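You operate a simulated robot arm through the tools that you are given. There is no shell and no other tool. Be economical: measure what you need, move in short steps, check, and stop when the job is done.

The job below is to be done with a simulated robot arm. You get a single attempt, and the scene is never put back.

## Task
Crank the three onions on the rollers through the sizer.
Fine: swing the orange stop bar open first; each onion ends in the bay of its width; crank back home and close the bar. Where these are worked on the way, their far stop is far enough and under half their travel is too little: orange stop bar.

Only the result counts: the job must be done as asked and must still hold three seconds after the hand-in. Knocking over, shifting, dropping, spilling or breaking anything else fails it.

## Robot
A 7-joint arm with a two-finger parallel gripper, fixed in place. Base frame: the origin is at the foot of the arm, x ahead of it, y to its left, z up; the work surface is at about z = 0.005. Lengths are in m, angles in degrees, forces in N, time in s.
With the tool pointing down near the work surface it reaches from about 0.24 to 0.62 m from the base axis. Its first joint turns from -66.0 to 66.0 degrees. Payload 2.6 kg.
Tool frame: the origin (TCP) lies between the finger pads and is the grasp point; the fingertips stand 0.03 m ahead of it; z points along the fingers, y is the line along which they close. Largest opening 0.094 m; finger width 0.028, thickness 0.01; the body of the gripper, 0.05 by 0.096 m, starts 0.055 m behind the TCP.
Orientation is told as [roll, pitch, yaw] about the base's x, y, z axes, in that order, counted from this pose: with the fingers straight down and closing along the base's y, the tool's x points along the base's -x, its y along +y and its z along -z.

## Interface
- The arm moves only by the tool jog_arm. Its argument "deltas" is text: rows parted by semicolons, each of 7 numbers parted by spaces: the shift along the tool's x, y, z in units of 40 mm (1.0 is 40 mm), then the turn, a rotation vector about the tool's x, y, z in units of 4 degrees (1.0 is 4 degrees), then the closure, from 0 (fully open) to 1 (shut). In form: tx ty tz ax ay az hand; .... A call has 1 to 12 rows; each row shifts and turns the commanded pose from where the row before left it, along the tool's axes as they then stand. A call with a number of a shift or a turn outside -1 to 1 is refused whole. Each row takes 0.2 s and may step no farther than 0.05 m and 8.6 degrees from the row before; otherwise, or with a gripper value out of range, the whole call is refused. Where a pose cannot be reached the arm comes as near as it can. A force on the tool above 70 N (or 10 N above the force at the start of the call, whichever is more), or a blocked arm, ends the call early, and 0.2 s more pass. Each finger travels about 0.072 m/s and halts on what it meets, pressing with about 37 N; the grip force reading is that of the motor and also rises with nothing between the fingers. The clock runs only during rows and for 0.2 s after the last one: add rows that do not move to give the fingers time. The reply holds the time, the measured pose of the TCP, the force on the tool along the base axes, the opening and the grip force, in the units named above and with some noise, with the torque about the TCP (base axes, N m) and any sound that the robot's microphone picked up, and new pictures: "pictures" is both (left out), scene, wrist or none.
- Cameras (640 x 400 px; columns grow to the right, rows downward): "scene" is fixed at [0.016, 0.4113, 0.5743]; the picture's right is [-0.88, -0.47, 0.00], its down [-0.23, 0.43, -0.87] and it looks along [0.41, -0.77, -0.49] (base axes); focal length 321 px, centre (320, 200). "wrist" rides on the gripper at [0.076, 0.014, -0.102] in the tool frame; the picture's right is [-0.18, 0.98, 0.00], its down [-0.75, -0.14, -0.64] and it looks along [-0.63, -0.12, 0.77] (tool axes); focal length 243 px, centre (320, 200). There is no depth. A picture from a camera that has moved, and an enlarged one, comes with that camera's place and axes in the base frame and with its lens. The place of the scene camera against the robot may be out by one fixed shift of up to 0.012 m in any direction.
- zoom(camera, box): a new picture of the part [left, top, right, bottom] of that camera's present view, enlarged. No time passes.
- hand_in(): hands the job in; it is judged then, once.

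Go step by step. Nothing tells you positions but the pictures and the camera data: compare them with the known pose of the tool, close in by small moves and look again before you grip or let go. The budget is 120 turns and 200 pictures, counting those below and the enlarged ones. Unless the task says otherwise, let go and move clear before handing in, and close with one line.

The tools are called after "Emit:" by a JSON object that holds its "op" and its "data". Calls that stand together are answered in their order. jog_arm: Moves the arm, as the interface text tells. Its arguments: {"type":"object","properties":{"deltas":{"type":"string"},"pictures":{"type":"string","enum":["both","scene","wrist","none"]}},"required":["deltas"]} The other tools are called the same way: zoom (camera, box) takes an enlarged picture of a part of a camera's view; hand_in () hands the job in.

At the start:

```text
t: 0.0
tcp_pos: [0.3578, 0.0513, 0.4197]
ee_rot: [0.1, -0.1, 0.0]
contact_force: [0.4, -0.5, -0.7]
torque: [-0.02, -0.02, -0.01]
finger_gap: 0.0939
grasp_force: 0.0
```

scene: 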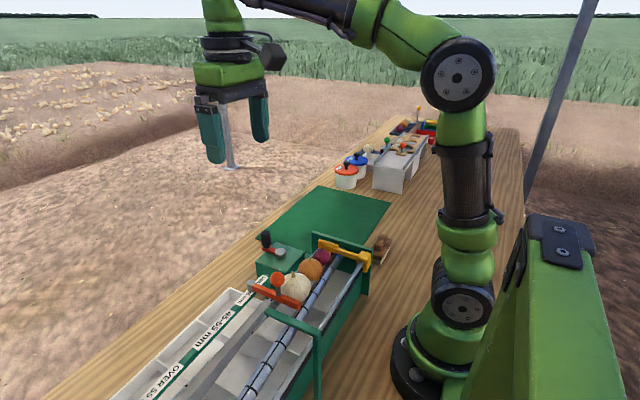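
wrist: 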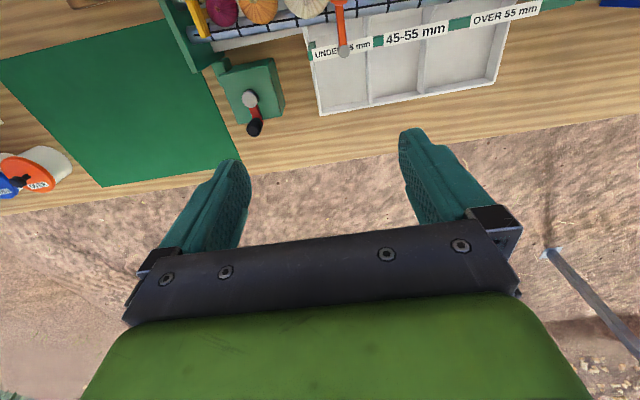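

I see the sizer on the bench with three onions, an orange stop bar, a yellow pusher and a crank with a black knob. I'll zoom in for detail.

Emit:
{"op": "zoom", "data": {"camera": "scene", "box": [230, 210, 410, 322]}}

Emit:
{"op": "zoom", "data": {"camera": "wrist", "box": [150, 0, 590, 150]}}

Emit:
{"op": "zoom", "data": {"camera": "scene", "box": [100, 220, 400, 400]}}

```text
3.56 times, centred on (320, 266) of scene
camera zoom: at [0.016, 0.4113, 0.5743], right [-0.88, -0.47, 0.0], down [-0.23, 0.43, -0.87], along [0.41, -0.77, -0.49], focal length 1142 px, centre (320, -35)
```

zoom: 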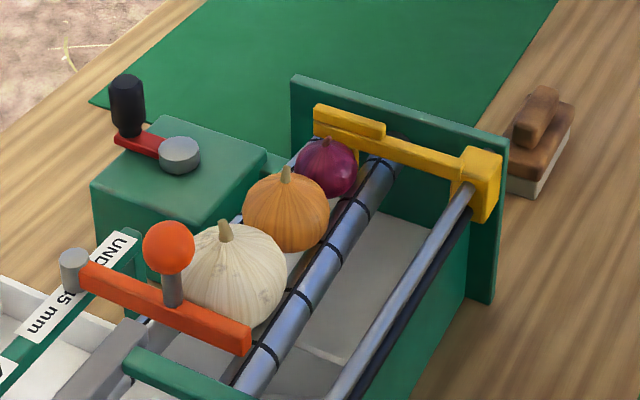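

```text
1.45 times, centred on (370, 75) of wrist
camera zoom: at [0.2806, 0.0674, 0.5226], right [0.18, 0.98, 0.0], down [0.75, -0.14, 0.64], along [0.63, -0.12, -0.77], focal length 353 px, centre (247, 382)
```

zoom: 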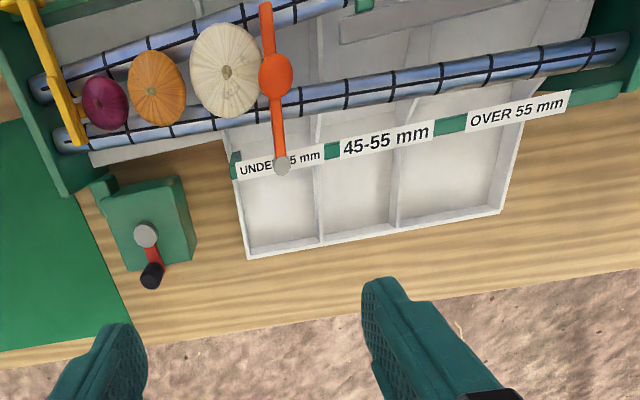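

```text
2.13 times, centred on (250, 310) of scene
camera zoom: at [0.016, 0.4113, 0.5743], right [-0.88, -0.47, 0.0], down [-0.23, 0.43, -0.87], along [0.41, -0.77, -0.49], focal length 685 px, centre (469, -35)
```

zoom: 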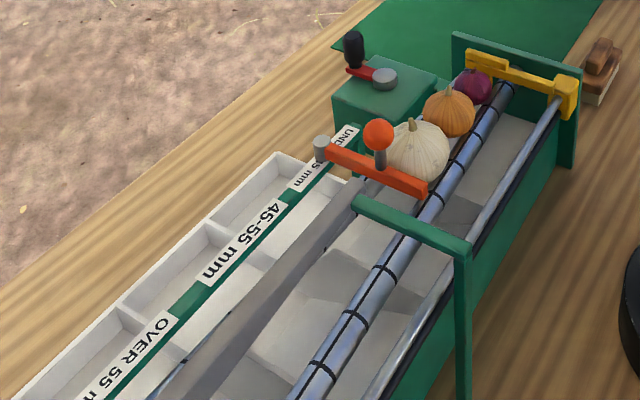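

The stop-bar ball looks to be near (0.278, 0.092, 0.195), with the bar along x and its pivot near (0.338, 0.087). The crank hub is near (0.39, -0.075). I'll turn the gripper so the fingers close along x for gripping the ball.

Emit:
{"op": "jog_arm", "data": {"deltas": "0 0 0 0 0 1 0;0 0 0 0 0 1 0;0 0 0 0 0 1 0;0 0 0 0 0 1 0;0 0 0 0 0 1 0;0 0 0 0 0 1 0;0 0 0 0 0 1 0;0 0 0 0 0 1 0;0 0 0 0 0 1 0;0 0 0 0 0 1 0;0 0 0 0 0 1 0;0 0 0 0 0 1 0", "pictures": "none"}}

Emit:
{"op": "jog_arm", "data": {"deltas": "0 0 0 0 0 1 0;0 0 0 0 0 1 0;0 0 0 0 0 1 0;0 0 0 0 0 1 0;0 0 0 0 0 1 0;0 0 0 0 0 1 0;0 0 0 0 0 1 0;0 0 0 0 0 1 0;0 0 0 0 0 1 0;0 0 0 0 0 1 0;0 0 0 0 0 0.5 0;0 0 0 0 0 0 0"}}

```text
t: 2.6
tcp_pos: [0.3578, 0.0522, 0.4213]
ee_rot: [0.0, 0.0, -48.0]
contact_force: [0.3, -0.1, -0.6]
torque: [-0.01, 0.0, 0.02]
finger_gap: 0.0942
grasp_force: 0.1
```

```text
t: 5.2
tcp_pos: [0.3571, 0.0533, 0.4191]
ee_rot: [0.1, 0.0, -90.0]
contact_force: [-0.1, 0.0, 0.1]
torque: [-0.02, -0.03, 0.04]
finger_gap: 0.094
grasp_force: 0.1
camera wrist: at [0.3713, 0.1296, 0.5223], right [0.98, -0.18, 0.0], down [-0.14, -0.75, 0.64], along [-0.12, -0.63, -0.77], focal length 243 px, centre (320, 200)
```

scene: 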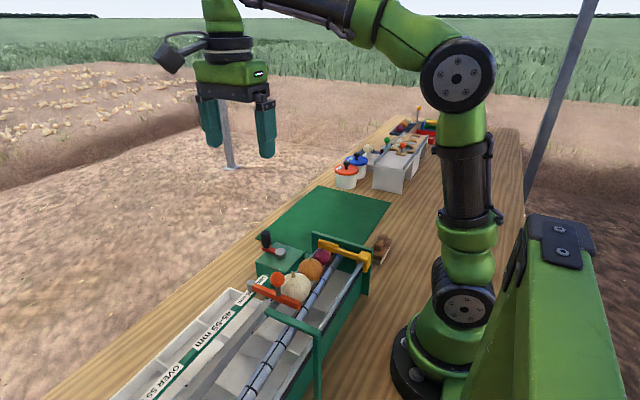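
wrist: 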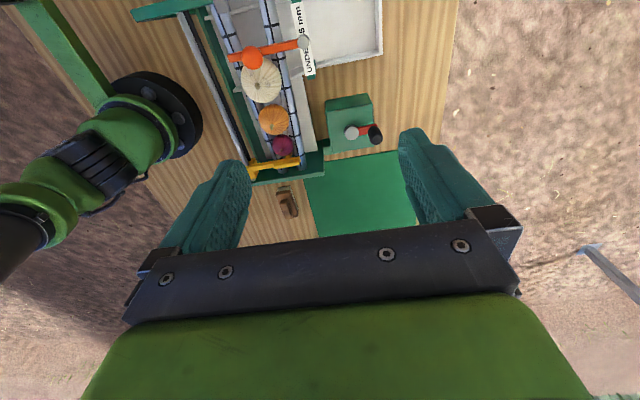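

The ball estimate holds at about (0.282, 0.090, 0.195). I'll hover above it.

Emit:
{"op": "jog_arm", "data": {"deltas": "0.24 -0.48 0.8 0 0 0 0.3;0.24 -0.48 0.8 0 0 0 0.3;0.24 -0.48 0.8 0 0 0 0.3;0.23 -0.46 0.8 0 0 0 0.3;0 0 0.5 0 0 0 0.3;0 0 0 0 0 0 0.3"}}

```text
t: 6.6
tcp_pos: [0.2799, 0.0889, 0.2727]
ee_rot: [0.0, 0.0, -90.0]
contact_force: [-0.3, -0.1, 0.1]
torque: [-0.02, -0.03, 0.01]
finger_gap: 0.0657
grasp_force: 0.0
camera wrist: at [0.2941, 0.1662, 0.3745], right [0.98, -0.18, 0.0], down [-0.14, -0.75, 0.64], along [-0.12, -0.63, -0.77], focal length 243 px, centre (320, 200)
```

scene: 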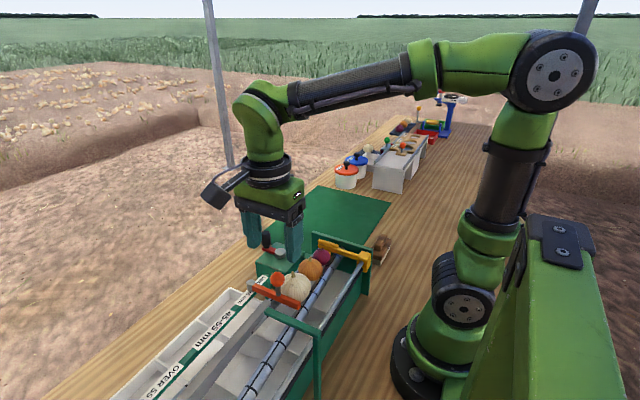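
wrist: 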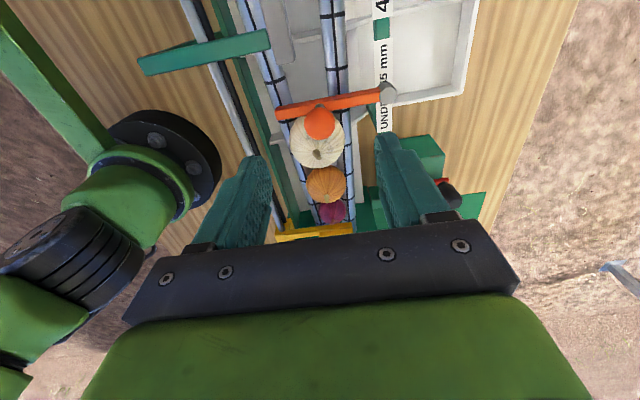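

The ball refines to about (0.278, 0.088, 0.18). I'll descend to z≈0.19 and close gently on it.

Emit:
{"op": "jog_arm", "data": {"deltas": "0.05 -0.04 0.7 0 0 0 0.3;0 0 0.7 0 0 0 0.3;0 0 0.65 0 0 0 0.3;0 0 0 0 0 0 0.3"}}

```text
t: 7.6
tcp_pos: [0.2787, 0.0915, 0.1889]
ee_rot: [0.0, 0.1, -90.0]
contact_force: [-0.2, -0.3, 0.5]
torque: [0.01, 0.03, 0.01]
finger_gap: 0.0656
grasp_force: 0.1
camera wrist: at [0.2924, 0.168, 0.2921], right [0.98, -0.18, 0.0], down [-0.14, -0.75, 0.64], along [-0.12, -0.63, -0.77], focal length 243 px, centre (320, 200)
```

scene: 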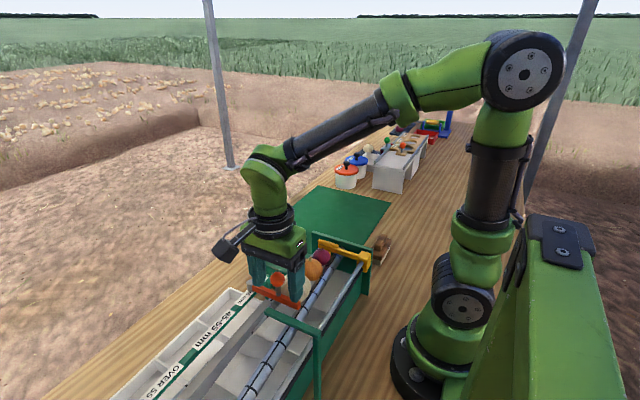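
wrist: 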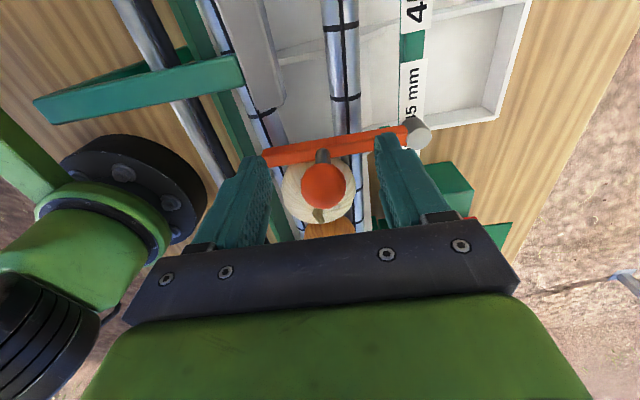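

The ball is between the fingers, so I'll close.

Emit:
{"op": "jog_arm", "data": {"deltas": "0 0 0 0 0 0 0.8;0 0 0 0 0 0 0.8;0 0 0 0 0 0 0.8", "pictures": "wrist"}}

```text
t: 8.4
tcp_pos: [0.2802, 0.0922, 0.1908]
ee_rot: [0.1, 0.1, -89.9]
contact_force: [16.2, 1.9, -8.0]
torque: [0.02, -0.11, 0.09]
finger_gap: 0.0253
grasp_force: 44.8
camera wrist: at [0.293, 0.1679, 0.2927], right [0.98, -0.18, 0.0], down [-0.14, -0.75, 0.64], along [-0.11, -0.63, -0.77], focal length 243 px, centre (320, 200)
```

wrist: 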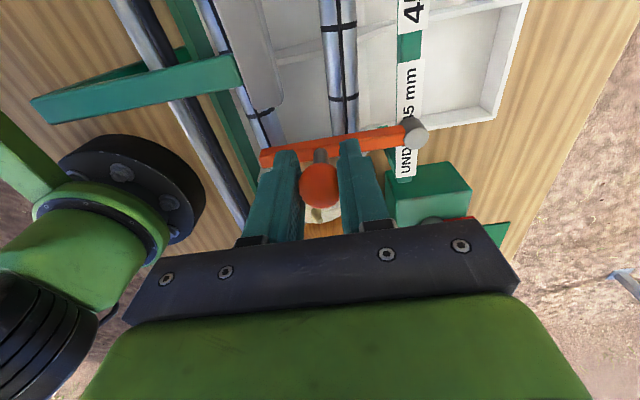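

The ball is held. The pivot is near (0.340, 0.088), so I'll swing the bar towards +y along an arc of 0.06 m radius, the first 30° now.

Emit:
{"op": "jog_arm", "data": {"deltas": "0.2 0.0 0 0 0 0 0.8;0.19 0.05 0 0 0 0.5 0.8;0.18 0.06 0 0 0 1 0.8;0.18 0.09 0 0 0 1 0.8;0 0 0 0 0 0 0.8"}}

```text
t: 9.7
tcp_pos: [0.2865, 0.1178, 0.1895]
ee_rot: [-0.2, -0.6, -100.0]
contact_force: [-4.4, -5.2, 4.7]
torque: [0.63, -0.06, 0.39]
finger_gap: 0.0253
grasp_force: 44.5
stopped in row 5: the force on the tool passed its limit at 72 N (the readings are from after the stop); the commanded pose is now the measured one
camera wrist: at [0.3138, 0.1923, 0.292], right [0.94, -0.35, 0.0], down [-0.27, -0.71, 0.65], along [-0.23, -0.61, -0.76], focal length 243 px, centre (320, 200)
```

scene: 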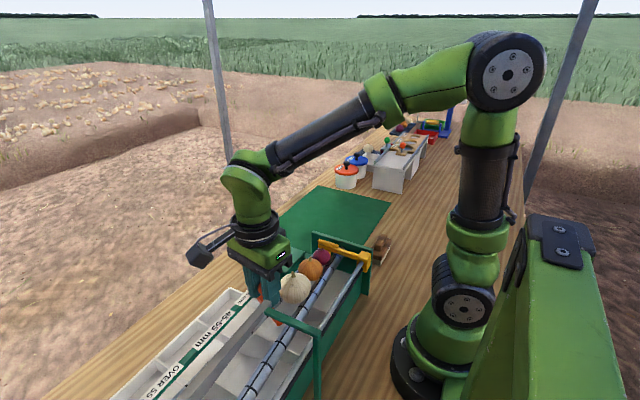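
wrist: 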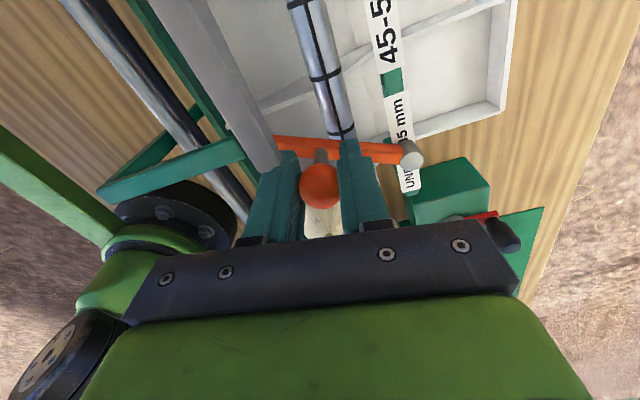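

The swing stopped on contact after about 26°. I'll look closely at what the finger or bar is touching.

Emit:
{"op": "zoom", "data": {"camera": "wrist", "box": [200, 80, 460, 240]}}

Emit:
{"op": "zoom", "data": {"camera": "scene", "box": [200, 240, 340, 400]}}

```text
2.46 times, centred on (330, 160) of wrist
camera zoom: at [0.3138, 0.1923, 0.292], right [0.94, -0.35, 0.0], down [-0.27, -0.71, 0.65], along [-0.23, -0.61, -0.76], focal length 597 px, centre (295, 298)
```

zoom: 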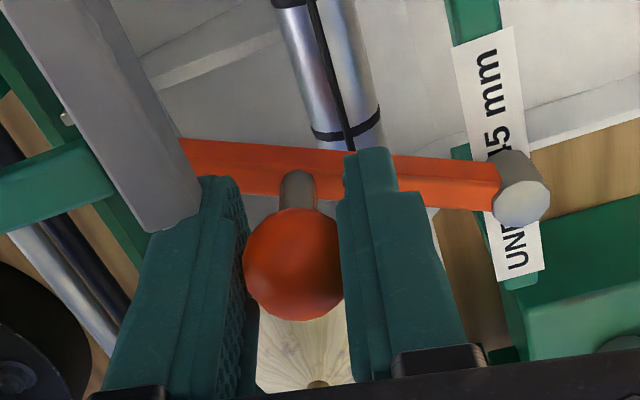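

```text
2.50 times, centred on (270, 320) of scene
camera zoom: at [0.0159, 0.4113, 0.5743], right [-0.88, -0.47, 0.0], down [-0.23, 0.43, -0.87], along [0.41, -0.77, -0.49], focal length 803 px, centre (445, -100)
```

zoom: 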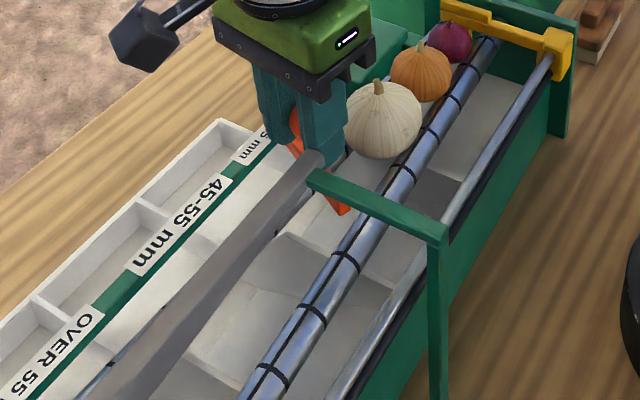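

The outer finger meets the end of the grey overhead beam, while the bar itself passes under it. I'll release, rise and turn the gripper so the fingers straddle the ball along its travel direction.

Emit:
{"op": "jog_arm", "data": {"deltas": "-0.05 0 0 0 0 0 0.6;0 0 0 0 0 0 0.6;0 0 0 0 0 0 0.6;0 0 -0.5 0 0 0 0.6;0 0 -1 0 0 0 0.6;0 0 0 0 0 -1 0.5;0 0 0 0 0 -1 0.5;0 0 0 0 0 -1 0.5;0 0 0 0 0 -1 0.5;0 0 0 0 0 -1 0.5;0 0 0 0 0 -1 0.5;0 0 0 0 0 -1 0.5", "pictures": "none"}}

Emit:
{"op": "jog_arm", "data": {"deltas": "0 0 0 0 0 -1 0.5;0 0 0 0 0 -1 0.5;0 0 0 0 0 -1 0.5;0 0 0 0 0 -1 0.5;0 0 0 0 0 -1 0.5;0 0 0 0 0 -1 0.5;0 0 0 0 0 -1 0.5;0 0 0 0 0 -1 0.5;0 0 0 0 0 -1 0.5;0 0 0 0 0 -1 0.5;0 0 0 0 0 -1 0.5;0 0 0 0 0 0 0.5"}}

```text
t: 12.3
tcp_pos: [0.2873, 0.1161, 0.2501]
ee_rot: [-0.4, -0.4, -72.0]
contact_force: [-0.4, -0.2, 0.0]
torque: [0.01, 0.02, 0.02]
finger_gap: 0.047
grasp_force: 0.0
```

```text
t: 14.9
tcp_pos: [0.2862, 0.1174, 0.2511]
ee_rot: [-0.6, 0.0, -28.0]
contact_force: [-0.2, 0.2, -0.6]
torque: [0.03, 0.02, 0.03]
finger_gap: 0.0473
grasp_force: 0.1
camera wrist: at [0.2259, 0.1668, 0.3522], right [0.62, 0.78, -0.01], down [0.6, -0.47, 0.64], along [0.5, -0.41, -0.77], focal length 243 px, centre (320, 200)
```

scene: 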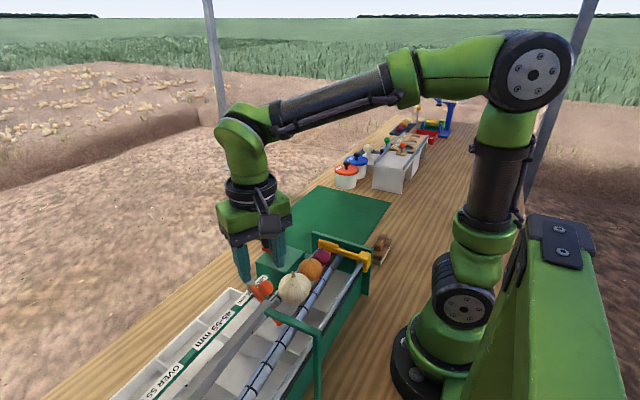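
wrist: 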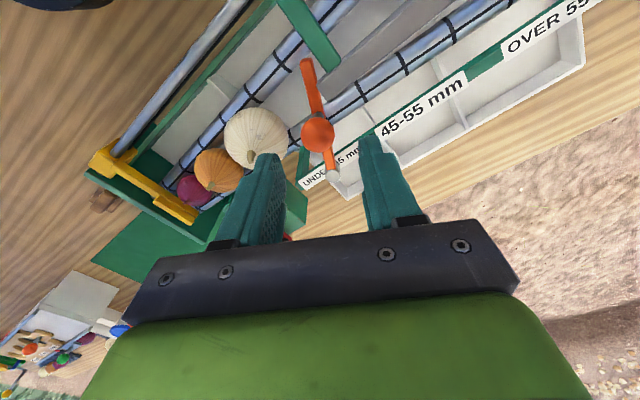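

The bar stayed at about 26° with the ball at (0.286, 0.114). I'll descend and regrip.

Emit:
{"op": "jog_arm", "data": {"deltas": "0 -0.05 0.6 0 0 0 0.5;0 0 0.6 0 0 0 0.5;0 0 0.32 0 0 0 0.5;0 0 0 0 0 0 0.5;0 0 0 0 0 0 0.8;0 0 0 0 0 0 0.8;0 0 0 0 0 0 0.8"}}

```text
t: 16.5
tcp_pos: [0.2865, 0.1161, 0.1883]
ee_rot: [-0.6, 0.0, -28.0]
contact_force: [0.3, 1.8, -4.0]
torque: [-0.01, -0.09, 0.14]
finger_gap: 0.025
grasp_force: 45.2
camera wrist: at [0.2252, 0.1652, 0.2913], right [0.62, 0.78, -0.01], down [0.6, -0.47, 0.64], along [0.5, -0.41, -0.77], focal length 243 px, centre (320, 200)
```

scene: 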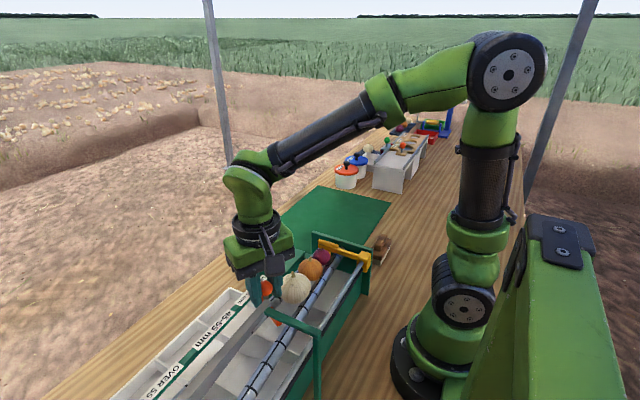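
wrist: 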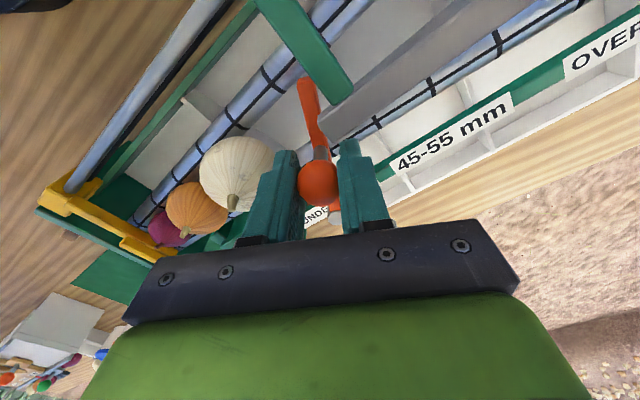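

The ball is regripped. I'll swing along the arc, turning with the bar.

Emit:
{"op": "jog_arm", "data": {"deltas": "-0.004 0.105 0 0 0 1 0.8;-0.004 0.105 0 0 0 1 0.8;-0.004 0.105 0 0 0 1 0.8;-0.004 0.105 0 0 0 1 0.8;-0.004 0.105 0 0 0 1 0.8;-0.004 0.105 0 0 0 1 0.8;-0.004 0.105 0 0 0 1 0.8;-0.004 0.105 0 0 0 1 0.8"}}

```text
t: 18.3
tcp_pos: [0.3079, 0.1398, 0.1892]
ee_rot: [-0.5, 0.1, -60.2]
contact_force: [-13.2, 22.5, 2.1]
torque: [0.0, 0.06, 0.07]
finger_gap: 0.0253
grasp_force: 44.9
camera wrist: at [0.2822, 0.2141, 0.2913], right [0.94, 0.33, -0.01], down [0.26, -0.72, 0.64], along [0.21, -0.61, -0.77], focal length 243 px, centre (320, 200)
```

scene: 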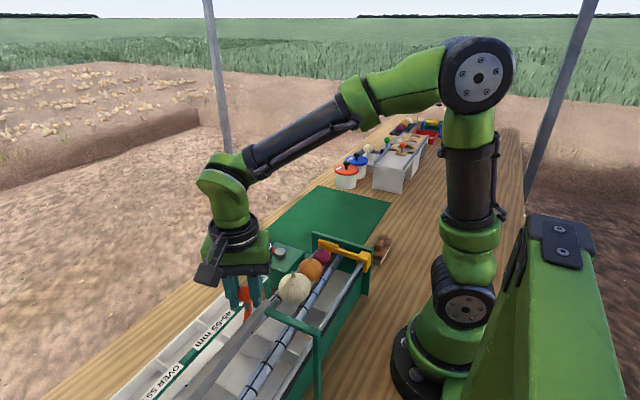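
wrist: 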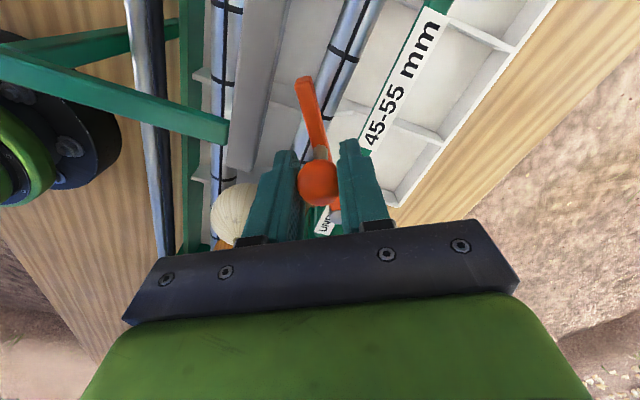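

The bar follows well, now about 57° open. I'll continue with a slight outward correction.

Emit:
{"op": "jog_arm", "data": {"deltas": "0.03 0.105 0 0 0 1 0.8;0.01 0.105 0 0 0 1 0.8;0.004 0.105 0 0 0 1 0.8;0 0.105 0 0 0 1 0.8;0 0.105 0 0 0 1 0.8;0 0.105 0 0 0 1 0.8"}}

```text
t: 19.7
tcp_pos: [0.3305, 0.1491, 0.1882]
ee_rot: [-0.6, -0.4, -84.0]
contact_force: [1.3, 18.0, -10.6]
torque: [0.48, -0.17, 0.28]
finger_gap: 0.025
grasp_force: 44.9
camera wrist: at [0.3375, 0.2276, 0.2907], right [1.0, -0.08, -0.01], down [-0.06, -0.76, 0.65], along [-0.06, -0.65, -0.76], focal length 243 px, centre (320, 200)
```

scene: 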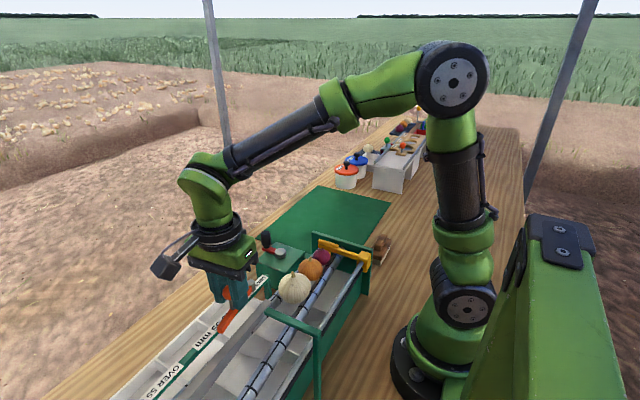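
wrist: 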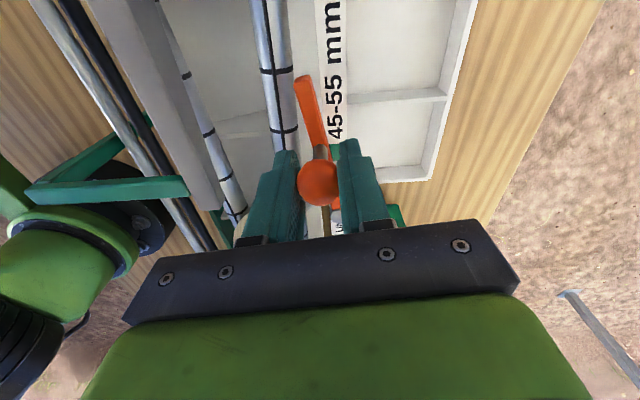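

The bar is at about 81°. I'll continue until it stops.

Emit:
{"op": "jog_arm", "data": {"deltas": "0.03 0.105 0 0 0 1 0.8;0.01 0.105 0 0 0 1 0.8;0.004 0.105 0 0 0 1 0.8;0 0.105 0 0 0 1 0.8;0 0.105 0 0 0 1 0.8;0 0.105 0 0 0 1 0.8"}}

```text
t: 20.9
tcp_pos: [0.3428, 0.1494, 0.1878]
ee_rot: [-2.0, -1.0, -103.9]
contact_force: [-12.2, -2.5, 8.6]
torque: [-0.24, 0.28, 0.09]
finger_gap: 0.0251
grasp_force: 45.1
stopped in row 6: the force on the tool passed its limit at 73 N (the readings are from after the stop); the commanded pose is now the measured one
camera wrist: at [0.3776, 0.2217, 0.2883], right [0.91, -0.41, -0.03], down [-0.29, -0.69, 0.66], along [-0.29, -0.59, -0.75], focal length 243 px, centre (320, 200)
```

scene: 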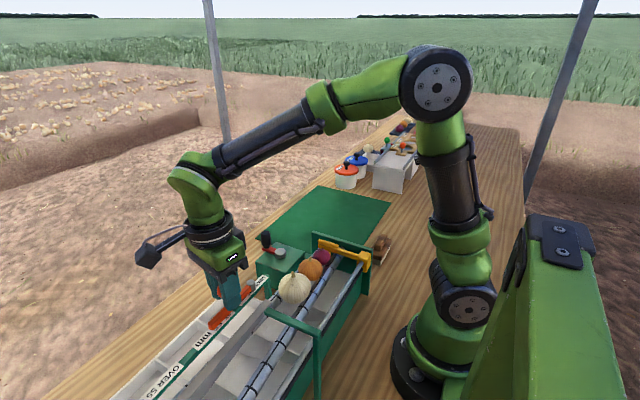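
wrist: 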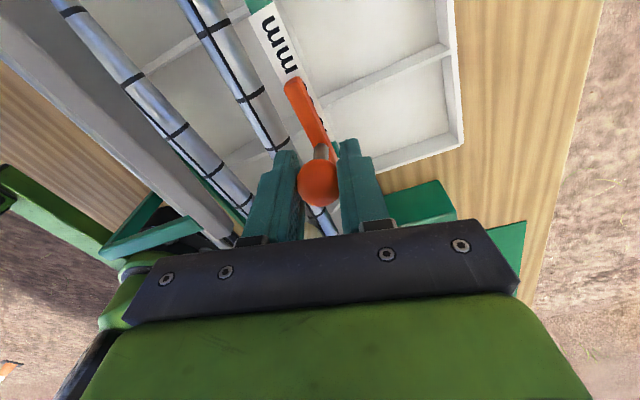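

The bar is at its far stop, about 92° open. I'll release it, rise and turn back to yaw 0 for the crank.

Emit:
{"op": "jog_arm", "data": {"deltas": "0 0 0 0 0 0 0.5;0 0 0 0 0 0 0.5;0 0 0 0 0 0 0.5;0 0 -0.8 0 0 0 0.5;0 0 -1 0 0 0 0.5;0 0 -0.8 0 0 -1 0.3;0 0 0 0 0 -1 0.3;0 0 0 0 0 -1 0.3;0 0 0 0 0 -1 0.3;0 0 0 0 0 -1 0.3;0 0 0 0 0 -1 0.3;0 0 0 0 0 -1 0.3", "pictures": "none"}}

Emit:
{"op": "jog_arm", "data": {"deltas": "0 0 0 0 0 -1 0.3;0 0 0 0 0 -1 0.3;0 0 0 0 0 -1 0.3;0 0 0 0 0 -1 0.3;0 0 0 0 0 -1 0.3;0 0 0 0 0 -1 0.3;0 0 0 0 0 -1 0.3;0 0 0 0 0 -1 0.3;0 0 0 0 0 -1 0.3;0 0 0 0 0 -1 0.3;0 0 0 0 0 -1 0.3;0 0 0 0 0 -1 0.3", "pictures": "none"}}

Emit:
{"op": "jog_arm", "data": {"deltas": "0 0 0 0 0 -1 0.3;0 0 0 0 0 -1 0.3;0 0 0 0 0 -1 0.3;0 0 0 0 0 -1 0.3;0 0 0 0 0 -1 0.3;0 0 0 0 0 -1 0.3;0 0 0 0 0 -1 0.3;0 0 0 0 0 0 0.3"}}

```text
t: 23.5
tcp_pos: [0.3471, 0.149, 0.2906]
ee_rot: [-2.0, -0.1, -75.7]
contact_force: [-0.6, -0.4, 0.1]
torque: [-0.01, 0.02, 0.02]
finger_gap: 0.0658
grasp_force: 0.0
```

```text
t: 26.1
tcp_pos: [0.3473, 0.1506, 0.2915]
ee_rot: [-1.5, 1.4, -27.8]
contact_force: [-0.3, 0.3, -0.2]
torque: [-0.01, -0.01, 0.0]
finger_gap: 0.0659
grasp_force: 0.1
```

```text
t: 27.9
tcp_pos: [0.3461, 0.1503, 0.292]
ee_rot: [-0.5, 2.0, 0.2]
contact_force: [-0.5, 0.4, 0.2]
torque: [-0.04, 0.01, 0.01]
finger_gap: 0.0659
grasp_force: 0.0
camera wrist: at [0.2728, 0.166, 0.3965], right [0.18, 0.98, -0.02], down [0.78, -0.13, 0.62], along [0.61, -0.12, -0.79], focal length 243 px, centre (320, 200)
```

scene: 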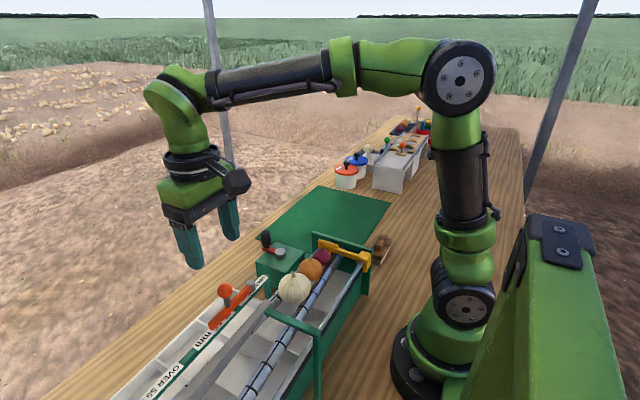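
wrist: 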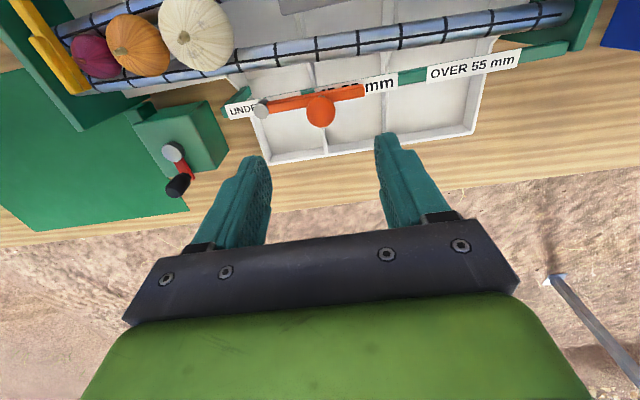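

The bar stays open. Now I'll level the tool and hover over the crank knob.

Emit:
{"op": "jog_arm", "data": {"deltas": "0 0 0 -0.12 -0.5 0 0.3;-0.3 -0.8 0 0 0 0 0.3;-0.3 -0.8 0 0 0 0 0.3;-0.3 -0.8 0.2 0 0 0 0.3;-0.3 -0.8 0.2 0 0 0 0.3;-0.3 -0.8 0.2 0 0 0 0.3;-0.3 -0.8 0.4 0 0 0 0.3;-0.3 -0.8 0.4 0 0 0 0.3;0 0 0 0 0 0 0.3"}}

```text
t: 29.9
tcp_pos: [0.4317, -0.0736, 0.2355]
ee_rot: [-0.1, -0.1, 0.2]
contact_force: [-0.1, -0.4, 1.1]
torque: [-0.02, -0.06, 0.0]
finger_gap: 0.0656
grasp_force: 0.1
camera wrist: at [0.3549, -0.0589, 0.3378], right [0.18, 0.98, 0.0], down [0.75, -0.14, 0.64], along [0.63, -0.12, -0.77], focal length 243 px, centre (320, 200)
```

scene: 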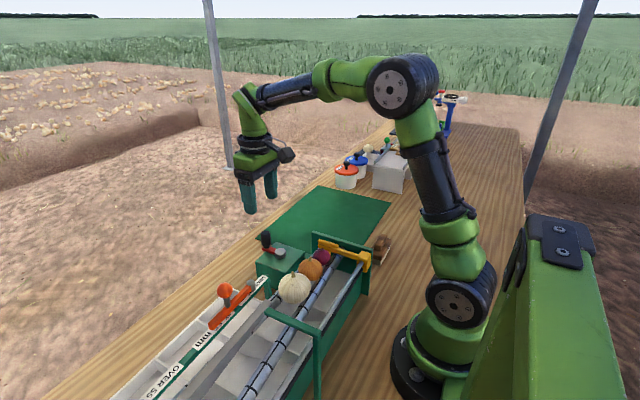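
wrist: 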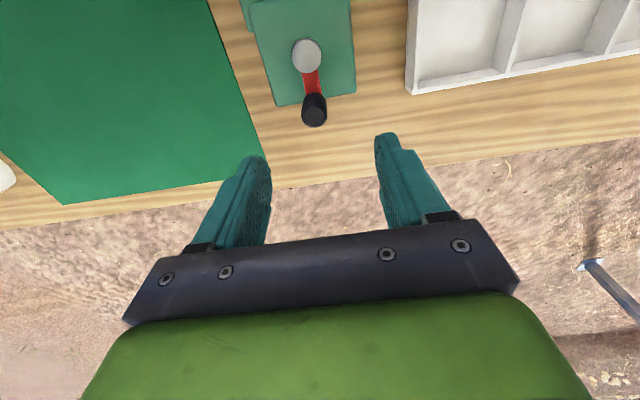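

The knob is near (0.440, -0.080) with its top at about z=0.11, and the hub is near (0.393, -0.080). I'll descend partway and check.

Emit:
{"op": "jog_arm", "data": {"deltas": "-0.2 -0.15 0.8 0 0 0 0.4;0 0 0.8 0 0 0 0.4;0 0 0.5 0 0 0 0.4;0 0 0 0 0 0 0.4"}}

```text
t: 30.9
tcp_pos: [0.4388, -0.0777, 0.1537]
ee_rot: [-0.1, -0.1, 0.2]
contact_force: [-0.4, 0.3, -0.4]
torque: [-0.03, 0.02, -0.03]
finger_gap: 0.0565
grasp_force: 0.1
camera wrist: at [0.3626, -0.0641, 0.2555], right [0.18, 0.98, 0.0], down [0.75, -0.14, 0.64], along [0.63, -0.12, -0.77], focal length 243 px, centre (320, 200)
```

scene: 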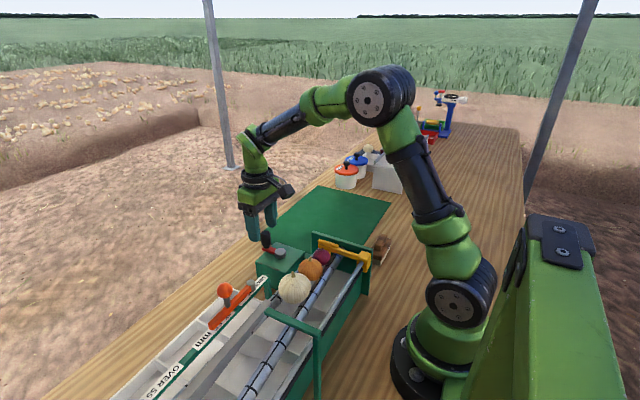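
wrist: 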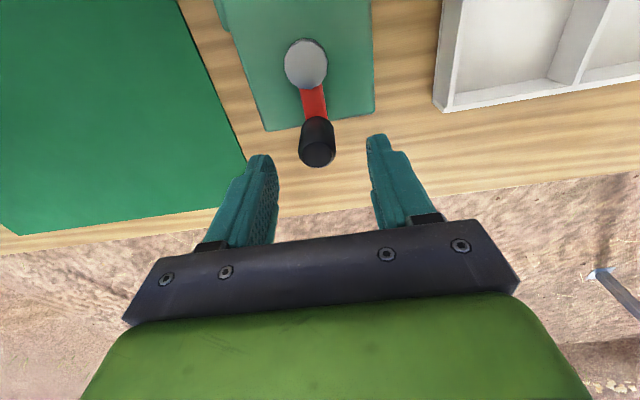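

The knob is confirmed at (0.439, -0.081). I'll descend and grip it.

Emit:
{"op": "jog_arm", "data": {"deltas": "0 -0.08 0.5 0 0 0 0.4;0 0 0.45 0 0 0 0.4;0 0 0 0 0 0 0.4;0 0 0 0 0 0 0.85;0 0 0 0 0 0 0.85;0 0 0 0 0 0 0.85"}}

```text
t: 32.3
tcp_pos: [0.4397, -0.0825, 0.1154]
ee_rot: [-0.1, 0.0, 0.1]
contact_force: [-2.2, -0.4, -0.6]
torque: [0.21, -0.19, 0.02]
finger_gap: 0.0242
grasp_force: 45.5
camera wrist: at [0.3624, -0.068, 0.2174], right [0.18, 0.98, 0.0], down [0.75, -0.14, 0.64], along [0.63, -0.12, -0.77], focal length 243 px, centre (320, 200)
```

scene: 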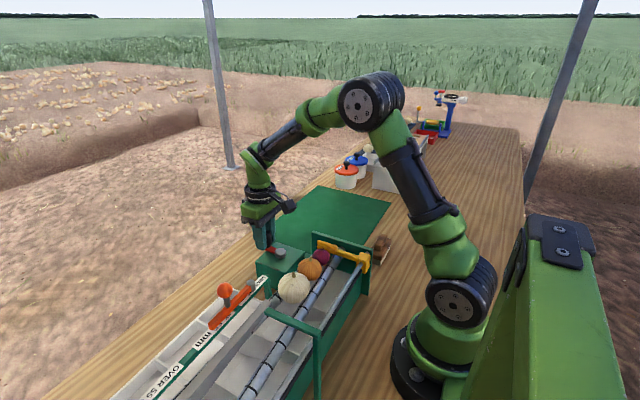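
wrist: 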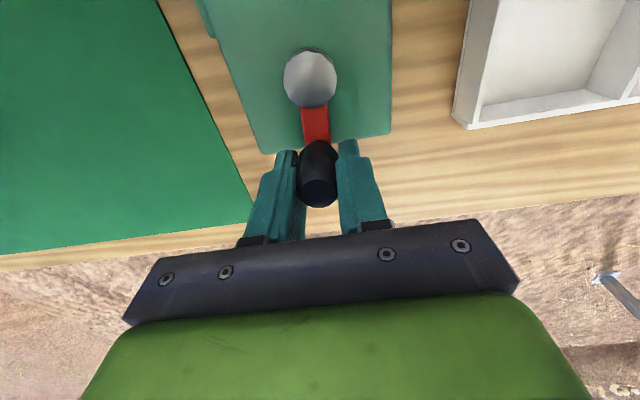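

The knob is gripped. I'll try a small turn counter-clockwise (towards +y).

Emit:
{"op": "jog_arm", "data": {"deltas": "0.02 0.2 0 0 0 0 0.85;0.05 0.2 0 0 0 0 0.85;0 0 0 0 0 0 0.85"}}

```text
t: 33.1
tcp_pos: [0.4358, -0.0786, 0.1141]
ee_rot: [-1.2, -0.2, -0.5]
contact_force: [6.1, -48.3, -6.3]
torque: [1.16, -0.54, 0.03]
finger_gap: 0.0228
grasp_force: 45.2
camera wrist: at [0.3587, -0.0613, 0.2168], right [0.19, 0.98, -0.02], down [0.75, -0.14, 0.65], along [0.63, -0.14, -0.76], focal length 243 px, centre (320, 200)
```

scene: 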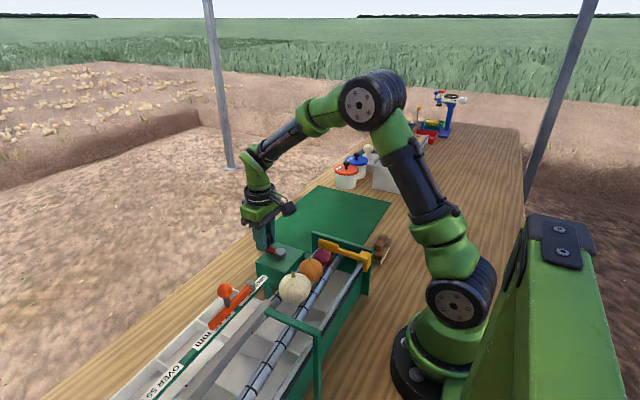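
wrist: 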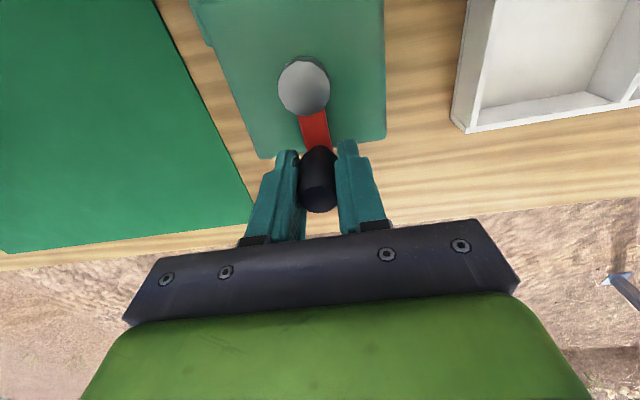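

Counter-clockwise is the home stop. I'll try clockwise.

Emit:
{"op": "jog_arm", "data": {"deltas": "-0.05 -0.35 0 0 0 0 0.85;0 -0.2 0 0 0 0 0.85;0.06 -0.2 0 0 0 0 0.85;0.09 -0.18 0 0 0 0 0.85;0 0 0 0 0 0 0.85"}}

```text
t: 34.3
tcp_pos: [0.4311, -0.1003, 0.1146]
ee_rot: [0.2, 0.5, 0.0]
contact_force: [-34.0, 22.8, 25.0]
torque: [-0.54, 0.07, -0.05]
finger_gap: 0.0227
grasp_force: 44.7
camera wrist: at [0.3552, -0.0869, 0.2172], right [0.18, 0.98, 0.0], down [0.76, -0.14, 0.64], along [0.63, -0.11, -0.77], focal length 243 px, centre (320, 200)
```

scene: 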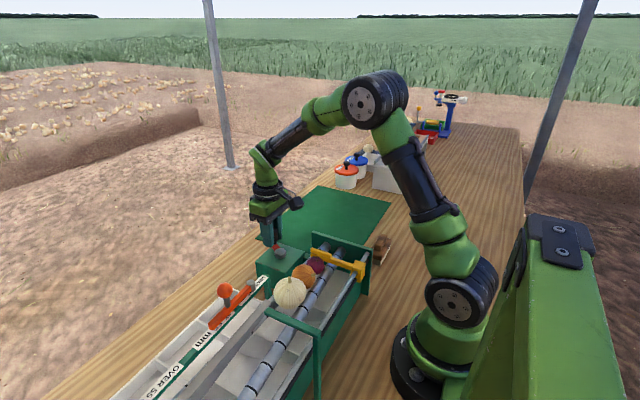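
wrist: 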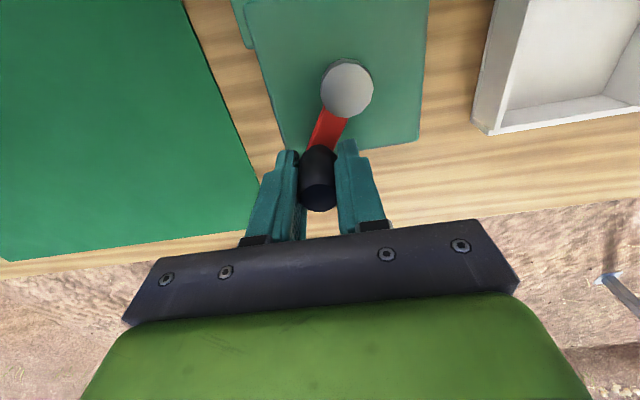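

Clockwise works, as the pusher advanced. I'll continue with another 60° and watch the forces.

Emit:
{"op": "jog_arm", "data": {"deltas": "0.15 -0.14 0 0 0 0 0.85;0.135 -0.135 0 0 0 0 0.85;0.158 -0.11 0 0 0 0 0.85;0.175 -0.08 0 0 0 0 0.85;0.185 -0.05 0 0 0 0 0.85;0.19 -0.018 0 0 0 0 0.85"}}

```text
t: 35.7
tcp_pos: [0.3937, -0.1205, 0.1139]
ee_rot: [0.3, 0.1, 0.5]
contact_force: [3.2, 32.8, -6.1]
torque: [-0.77, 0.54, -0.1]
finger_gap: 0.0224
grasp_force: 44.6
camera wrist: at [0.3171, -0.1064, 0.2166], right [0.17, 0.98, 0.01], down [0.76, -0.14, 0.64], along [0.63, -0.11, -0.77], focal length 243 px, centre (320, 200)
```

scene: 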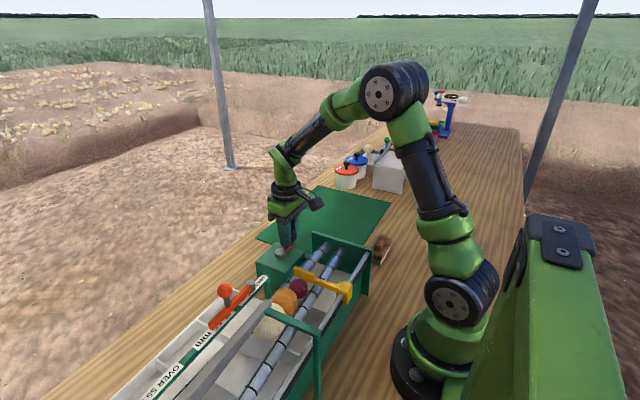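
wrist: 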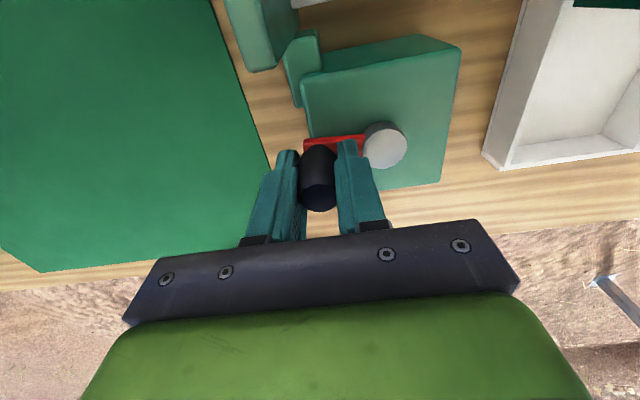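

At −90° all is fine, with the effective radius about 0.0415. The onions are advancing, so I'll continue.

Emit:
{"op": "jog_arm", "data": {"deltas": "0.14 0.125 0 0 0 0 0.85;0.175 0.05 0 0 0 0 0.85;0.163 0.078 0 0 0 0 0.85;0.15 0.10 0 0 0 0 0.85;0.128 0.128 0 0 0 0 0.85;0.10 0.148 0 0 0 0 0.85"}}

```text
t: 37.1
tcp_pos: [0.3624, -0.0987, 0.1153]
ee_rot: [-0.1, -0.4, 0.3]
contact_force: [28.8, 14.3, -24.9]
torque: [0.38, -0.16, -0.02]
finger_gap: 0.0228
grasp_force: 44.8
camera wrist: at [0.2837, -0.0842, 0.2168], right [0.18, 0.98, 0.0], down [0.75, -0.14, 0.65], along [0.64, -0.12, -0.76], focal length 243 px, centre (320, 200)
```

scene: 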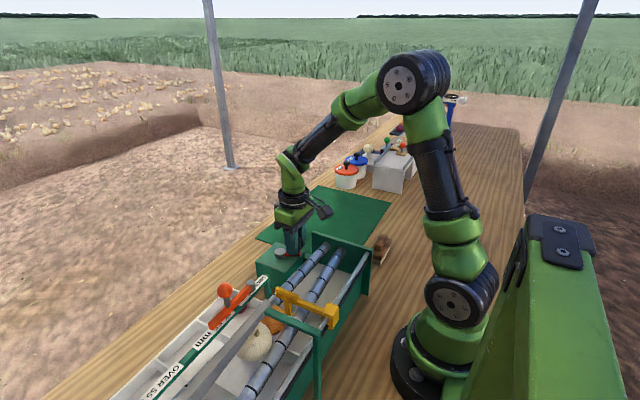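
wrist: 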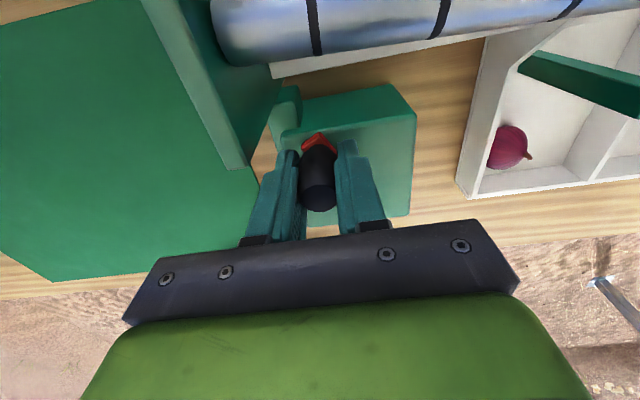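

The red onion has already dropped into bay 1. I've refitted the circle to centre (0.397, -0.081) and radius 0.039, and I'll continue.

Emit:
{"op": "jog_arm", "data": {"deltas": "-0.04 0.14 0 0 0 0 0.85;0.044 0.163 0 0 0 0 0.85;0.015 0.17 0 0 0 0 0.85;-0.015 0.17 0 0 0 0 0.85;-0.044 0.163 0 0 0 0 0.85;-0.07 0.155 0 0 0 0 0.85;-0.098 0.14 0 0 0 0 0.85;-0.12 0.12 0 0 0 0 0.85;-0.14 0.098 0 0 0 0 0.85"}}

```text
t: 39.1
tcp_pos: [0.3772, -0.0448, 0.1145]
ee_rot: [0.1, 0.0, 0.2]
contact_force: [-13.6, 23.6, 28.3]
torque: [0.18, 0.45, -0.03]
finger_gap: 0.0225
grasp_force: 44.7
camera wrist: at [0.3004, -0.0307, 0.2172], right [0.18, 0.98, 0.0], down [0.75, -0.14, 0.64], along [0.63, -0.12, -0.77], focal length 243 px, centre (320, 200)
```

scene: 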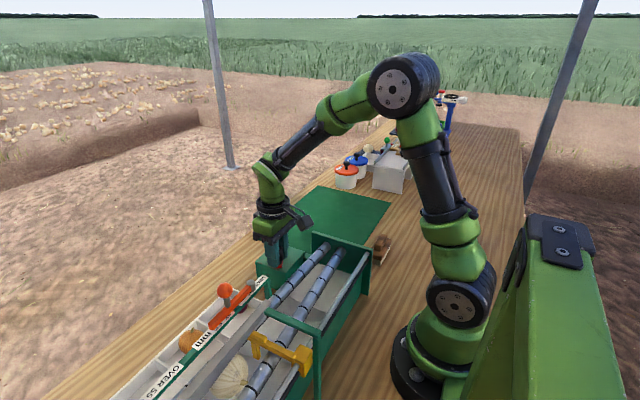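
wrist: 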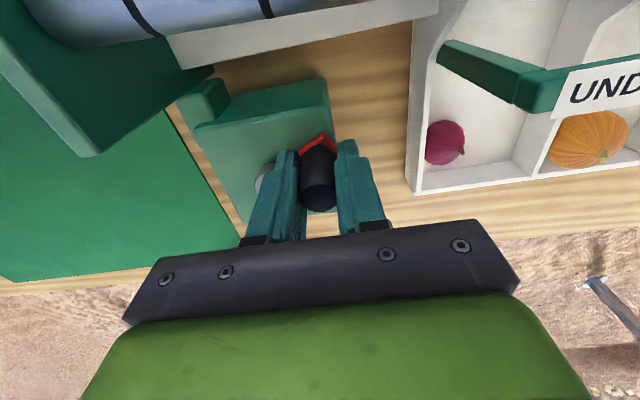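

The orange onion is in bay 2. I'll continue, watching for the white onion.

Emit:
{"op": "jog_arm", "data": {"deltas": "-0.12 0.167 0 0 0 0 0.85;-0.172 0.048 0 0 0 0 0.85;-0.178 0.015 0 0 0 0 0.85;-0.178 -0.015 0 0 0 0 0.85;-0.172 -0.048 0 0 0 0 0.85;-0.163 -0.075 0 0 0 0 0.85;0 0 0 0 0 0 0.85"}}

```text
t: 40.7
tcp_pos: [0.4179, -0.0465, 0.114]
ee_rot: [-0.3, -0.1, 0.1]
contact_force: [-4.7, -9.8, 14.5]
torque: [0.55, -1.25, -0.03]
finger_gap: 0.0225
grasp_force: 45.3
camera wrist: at [0.3406, -0.0304, 0.2167], right [0.18, 0.98, -0.01], down [0.75, -0.14, 0.64], along [0.63, -0.12, -0.77], focal length 243 px, centre (320, 200)
```

scene: 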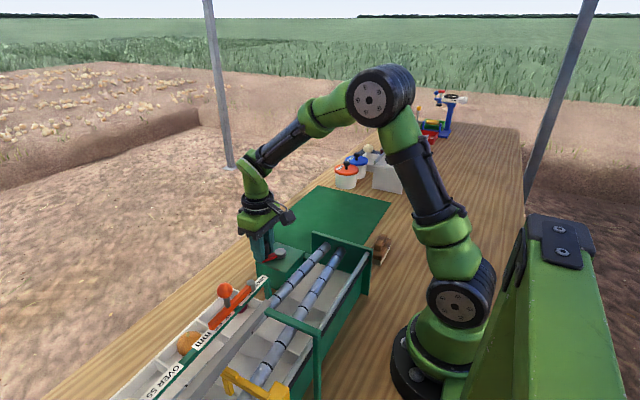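
wrist: 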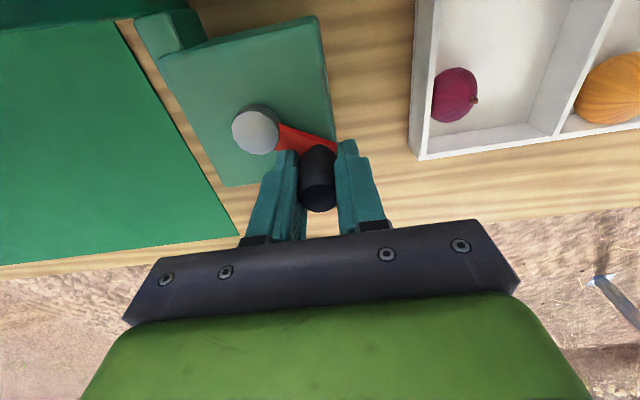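

The white onion has left the rollers' visible part, so I'll check where it is.

Emit:
{"op": "zoom", "data": {"camera": "scene", "box": [80, 270, 340, 400]}}

```text
2.46 times, centred on (210, 335) of scene
camera zoom: at [0.0159, 0.4113, 0.5743], right [-0.88, -0.47, 0.0], down [-0.23, 0.43, -0.87], along [0.41, -0.77, -0.49], focal length 790 px, centre (591, -132)
```

zoom: 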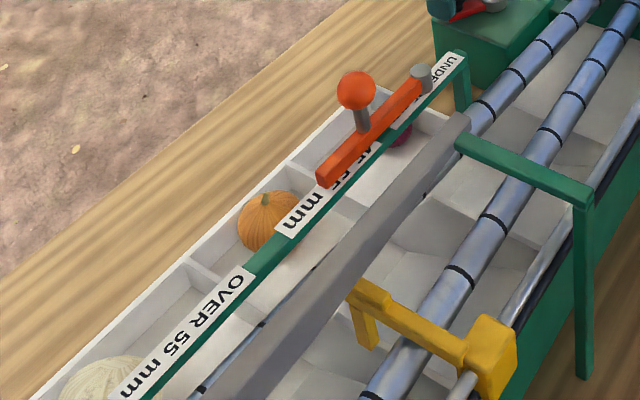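

All three onions are in their bays: red under 45, orange 45–55, white over 55. Now I'll crank back counter-clockwise.

Emit:
{"op": "jog_arm", "data": {"deltas": "0.17 0.028 0 0 0 0 0.85;0.17 0.045 0 0 0 0 0.85;0.172 0.015 0 0 0 0 0.85;0.172 -0.015 0 0 0 0 0.85;0.17 -0.045 0 0 0 0 0.85;0.158 -0.075 0 0 0 0 0.85;0.143 -0.10 0 0 0 0 0.85;0.122 -0.122 0 0 0 0 0.85;0.10 -0.143 0 0 0 0 0.85;0.075 -0.158 0 0 0 0 0.85;0.045 -0.17 0 0 0 0 0.85;0.015 -0.172 0 0 0 0 0.85"}}

```text
t: 43.3
tcp_pos: [0.3566, -0.0789, 0.1142]
ee_rot: [-0.1, -0.3, 0.3]
contact_force: [29.4, 0.7, -26.6]
torque: [0.34, 0.17, 0.0]
finger_gap: 0.0224
grasp_force: 45.0
camera wrist: at [0.2794, -0.0647, 0.2166], right [0.18, 0.98, 0.0], down [0.75, -0.14, 0.65], along [0.64, -0.12, -0.76], focal length 243 px, centre (320, 200)
```

scene: 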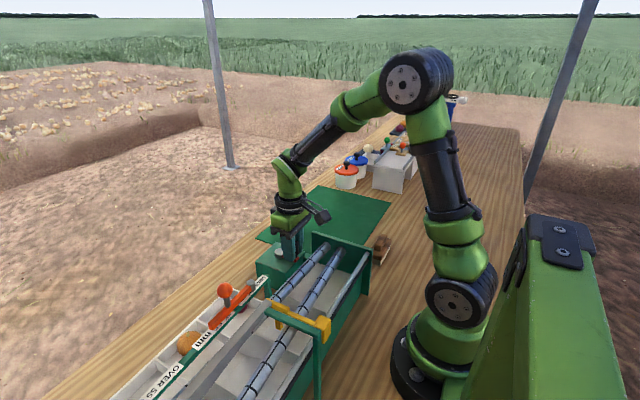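
wrist: 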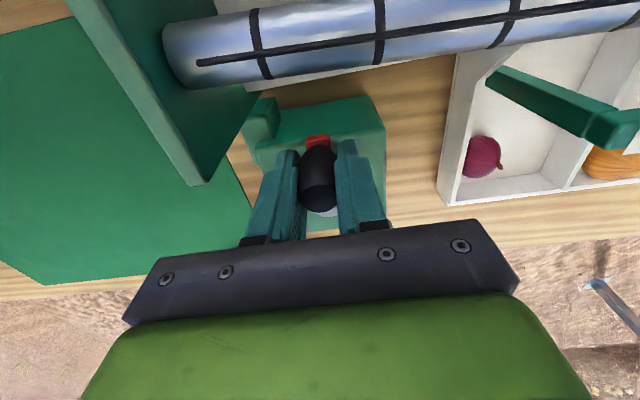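

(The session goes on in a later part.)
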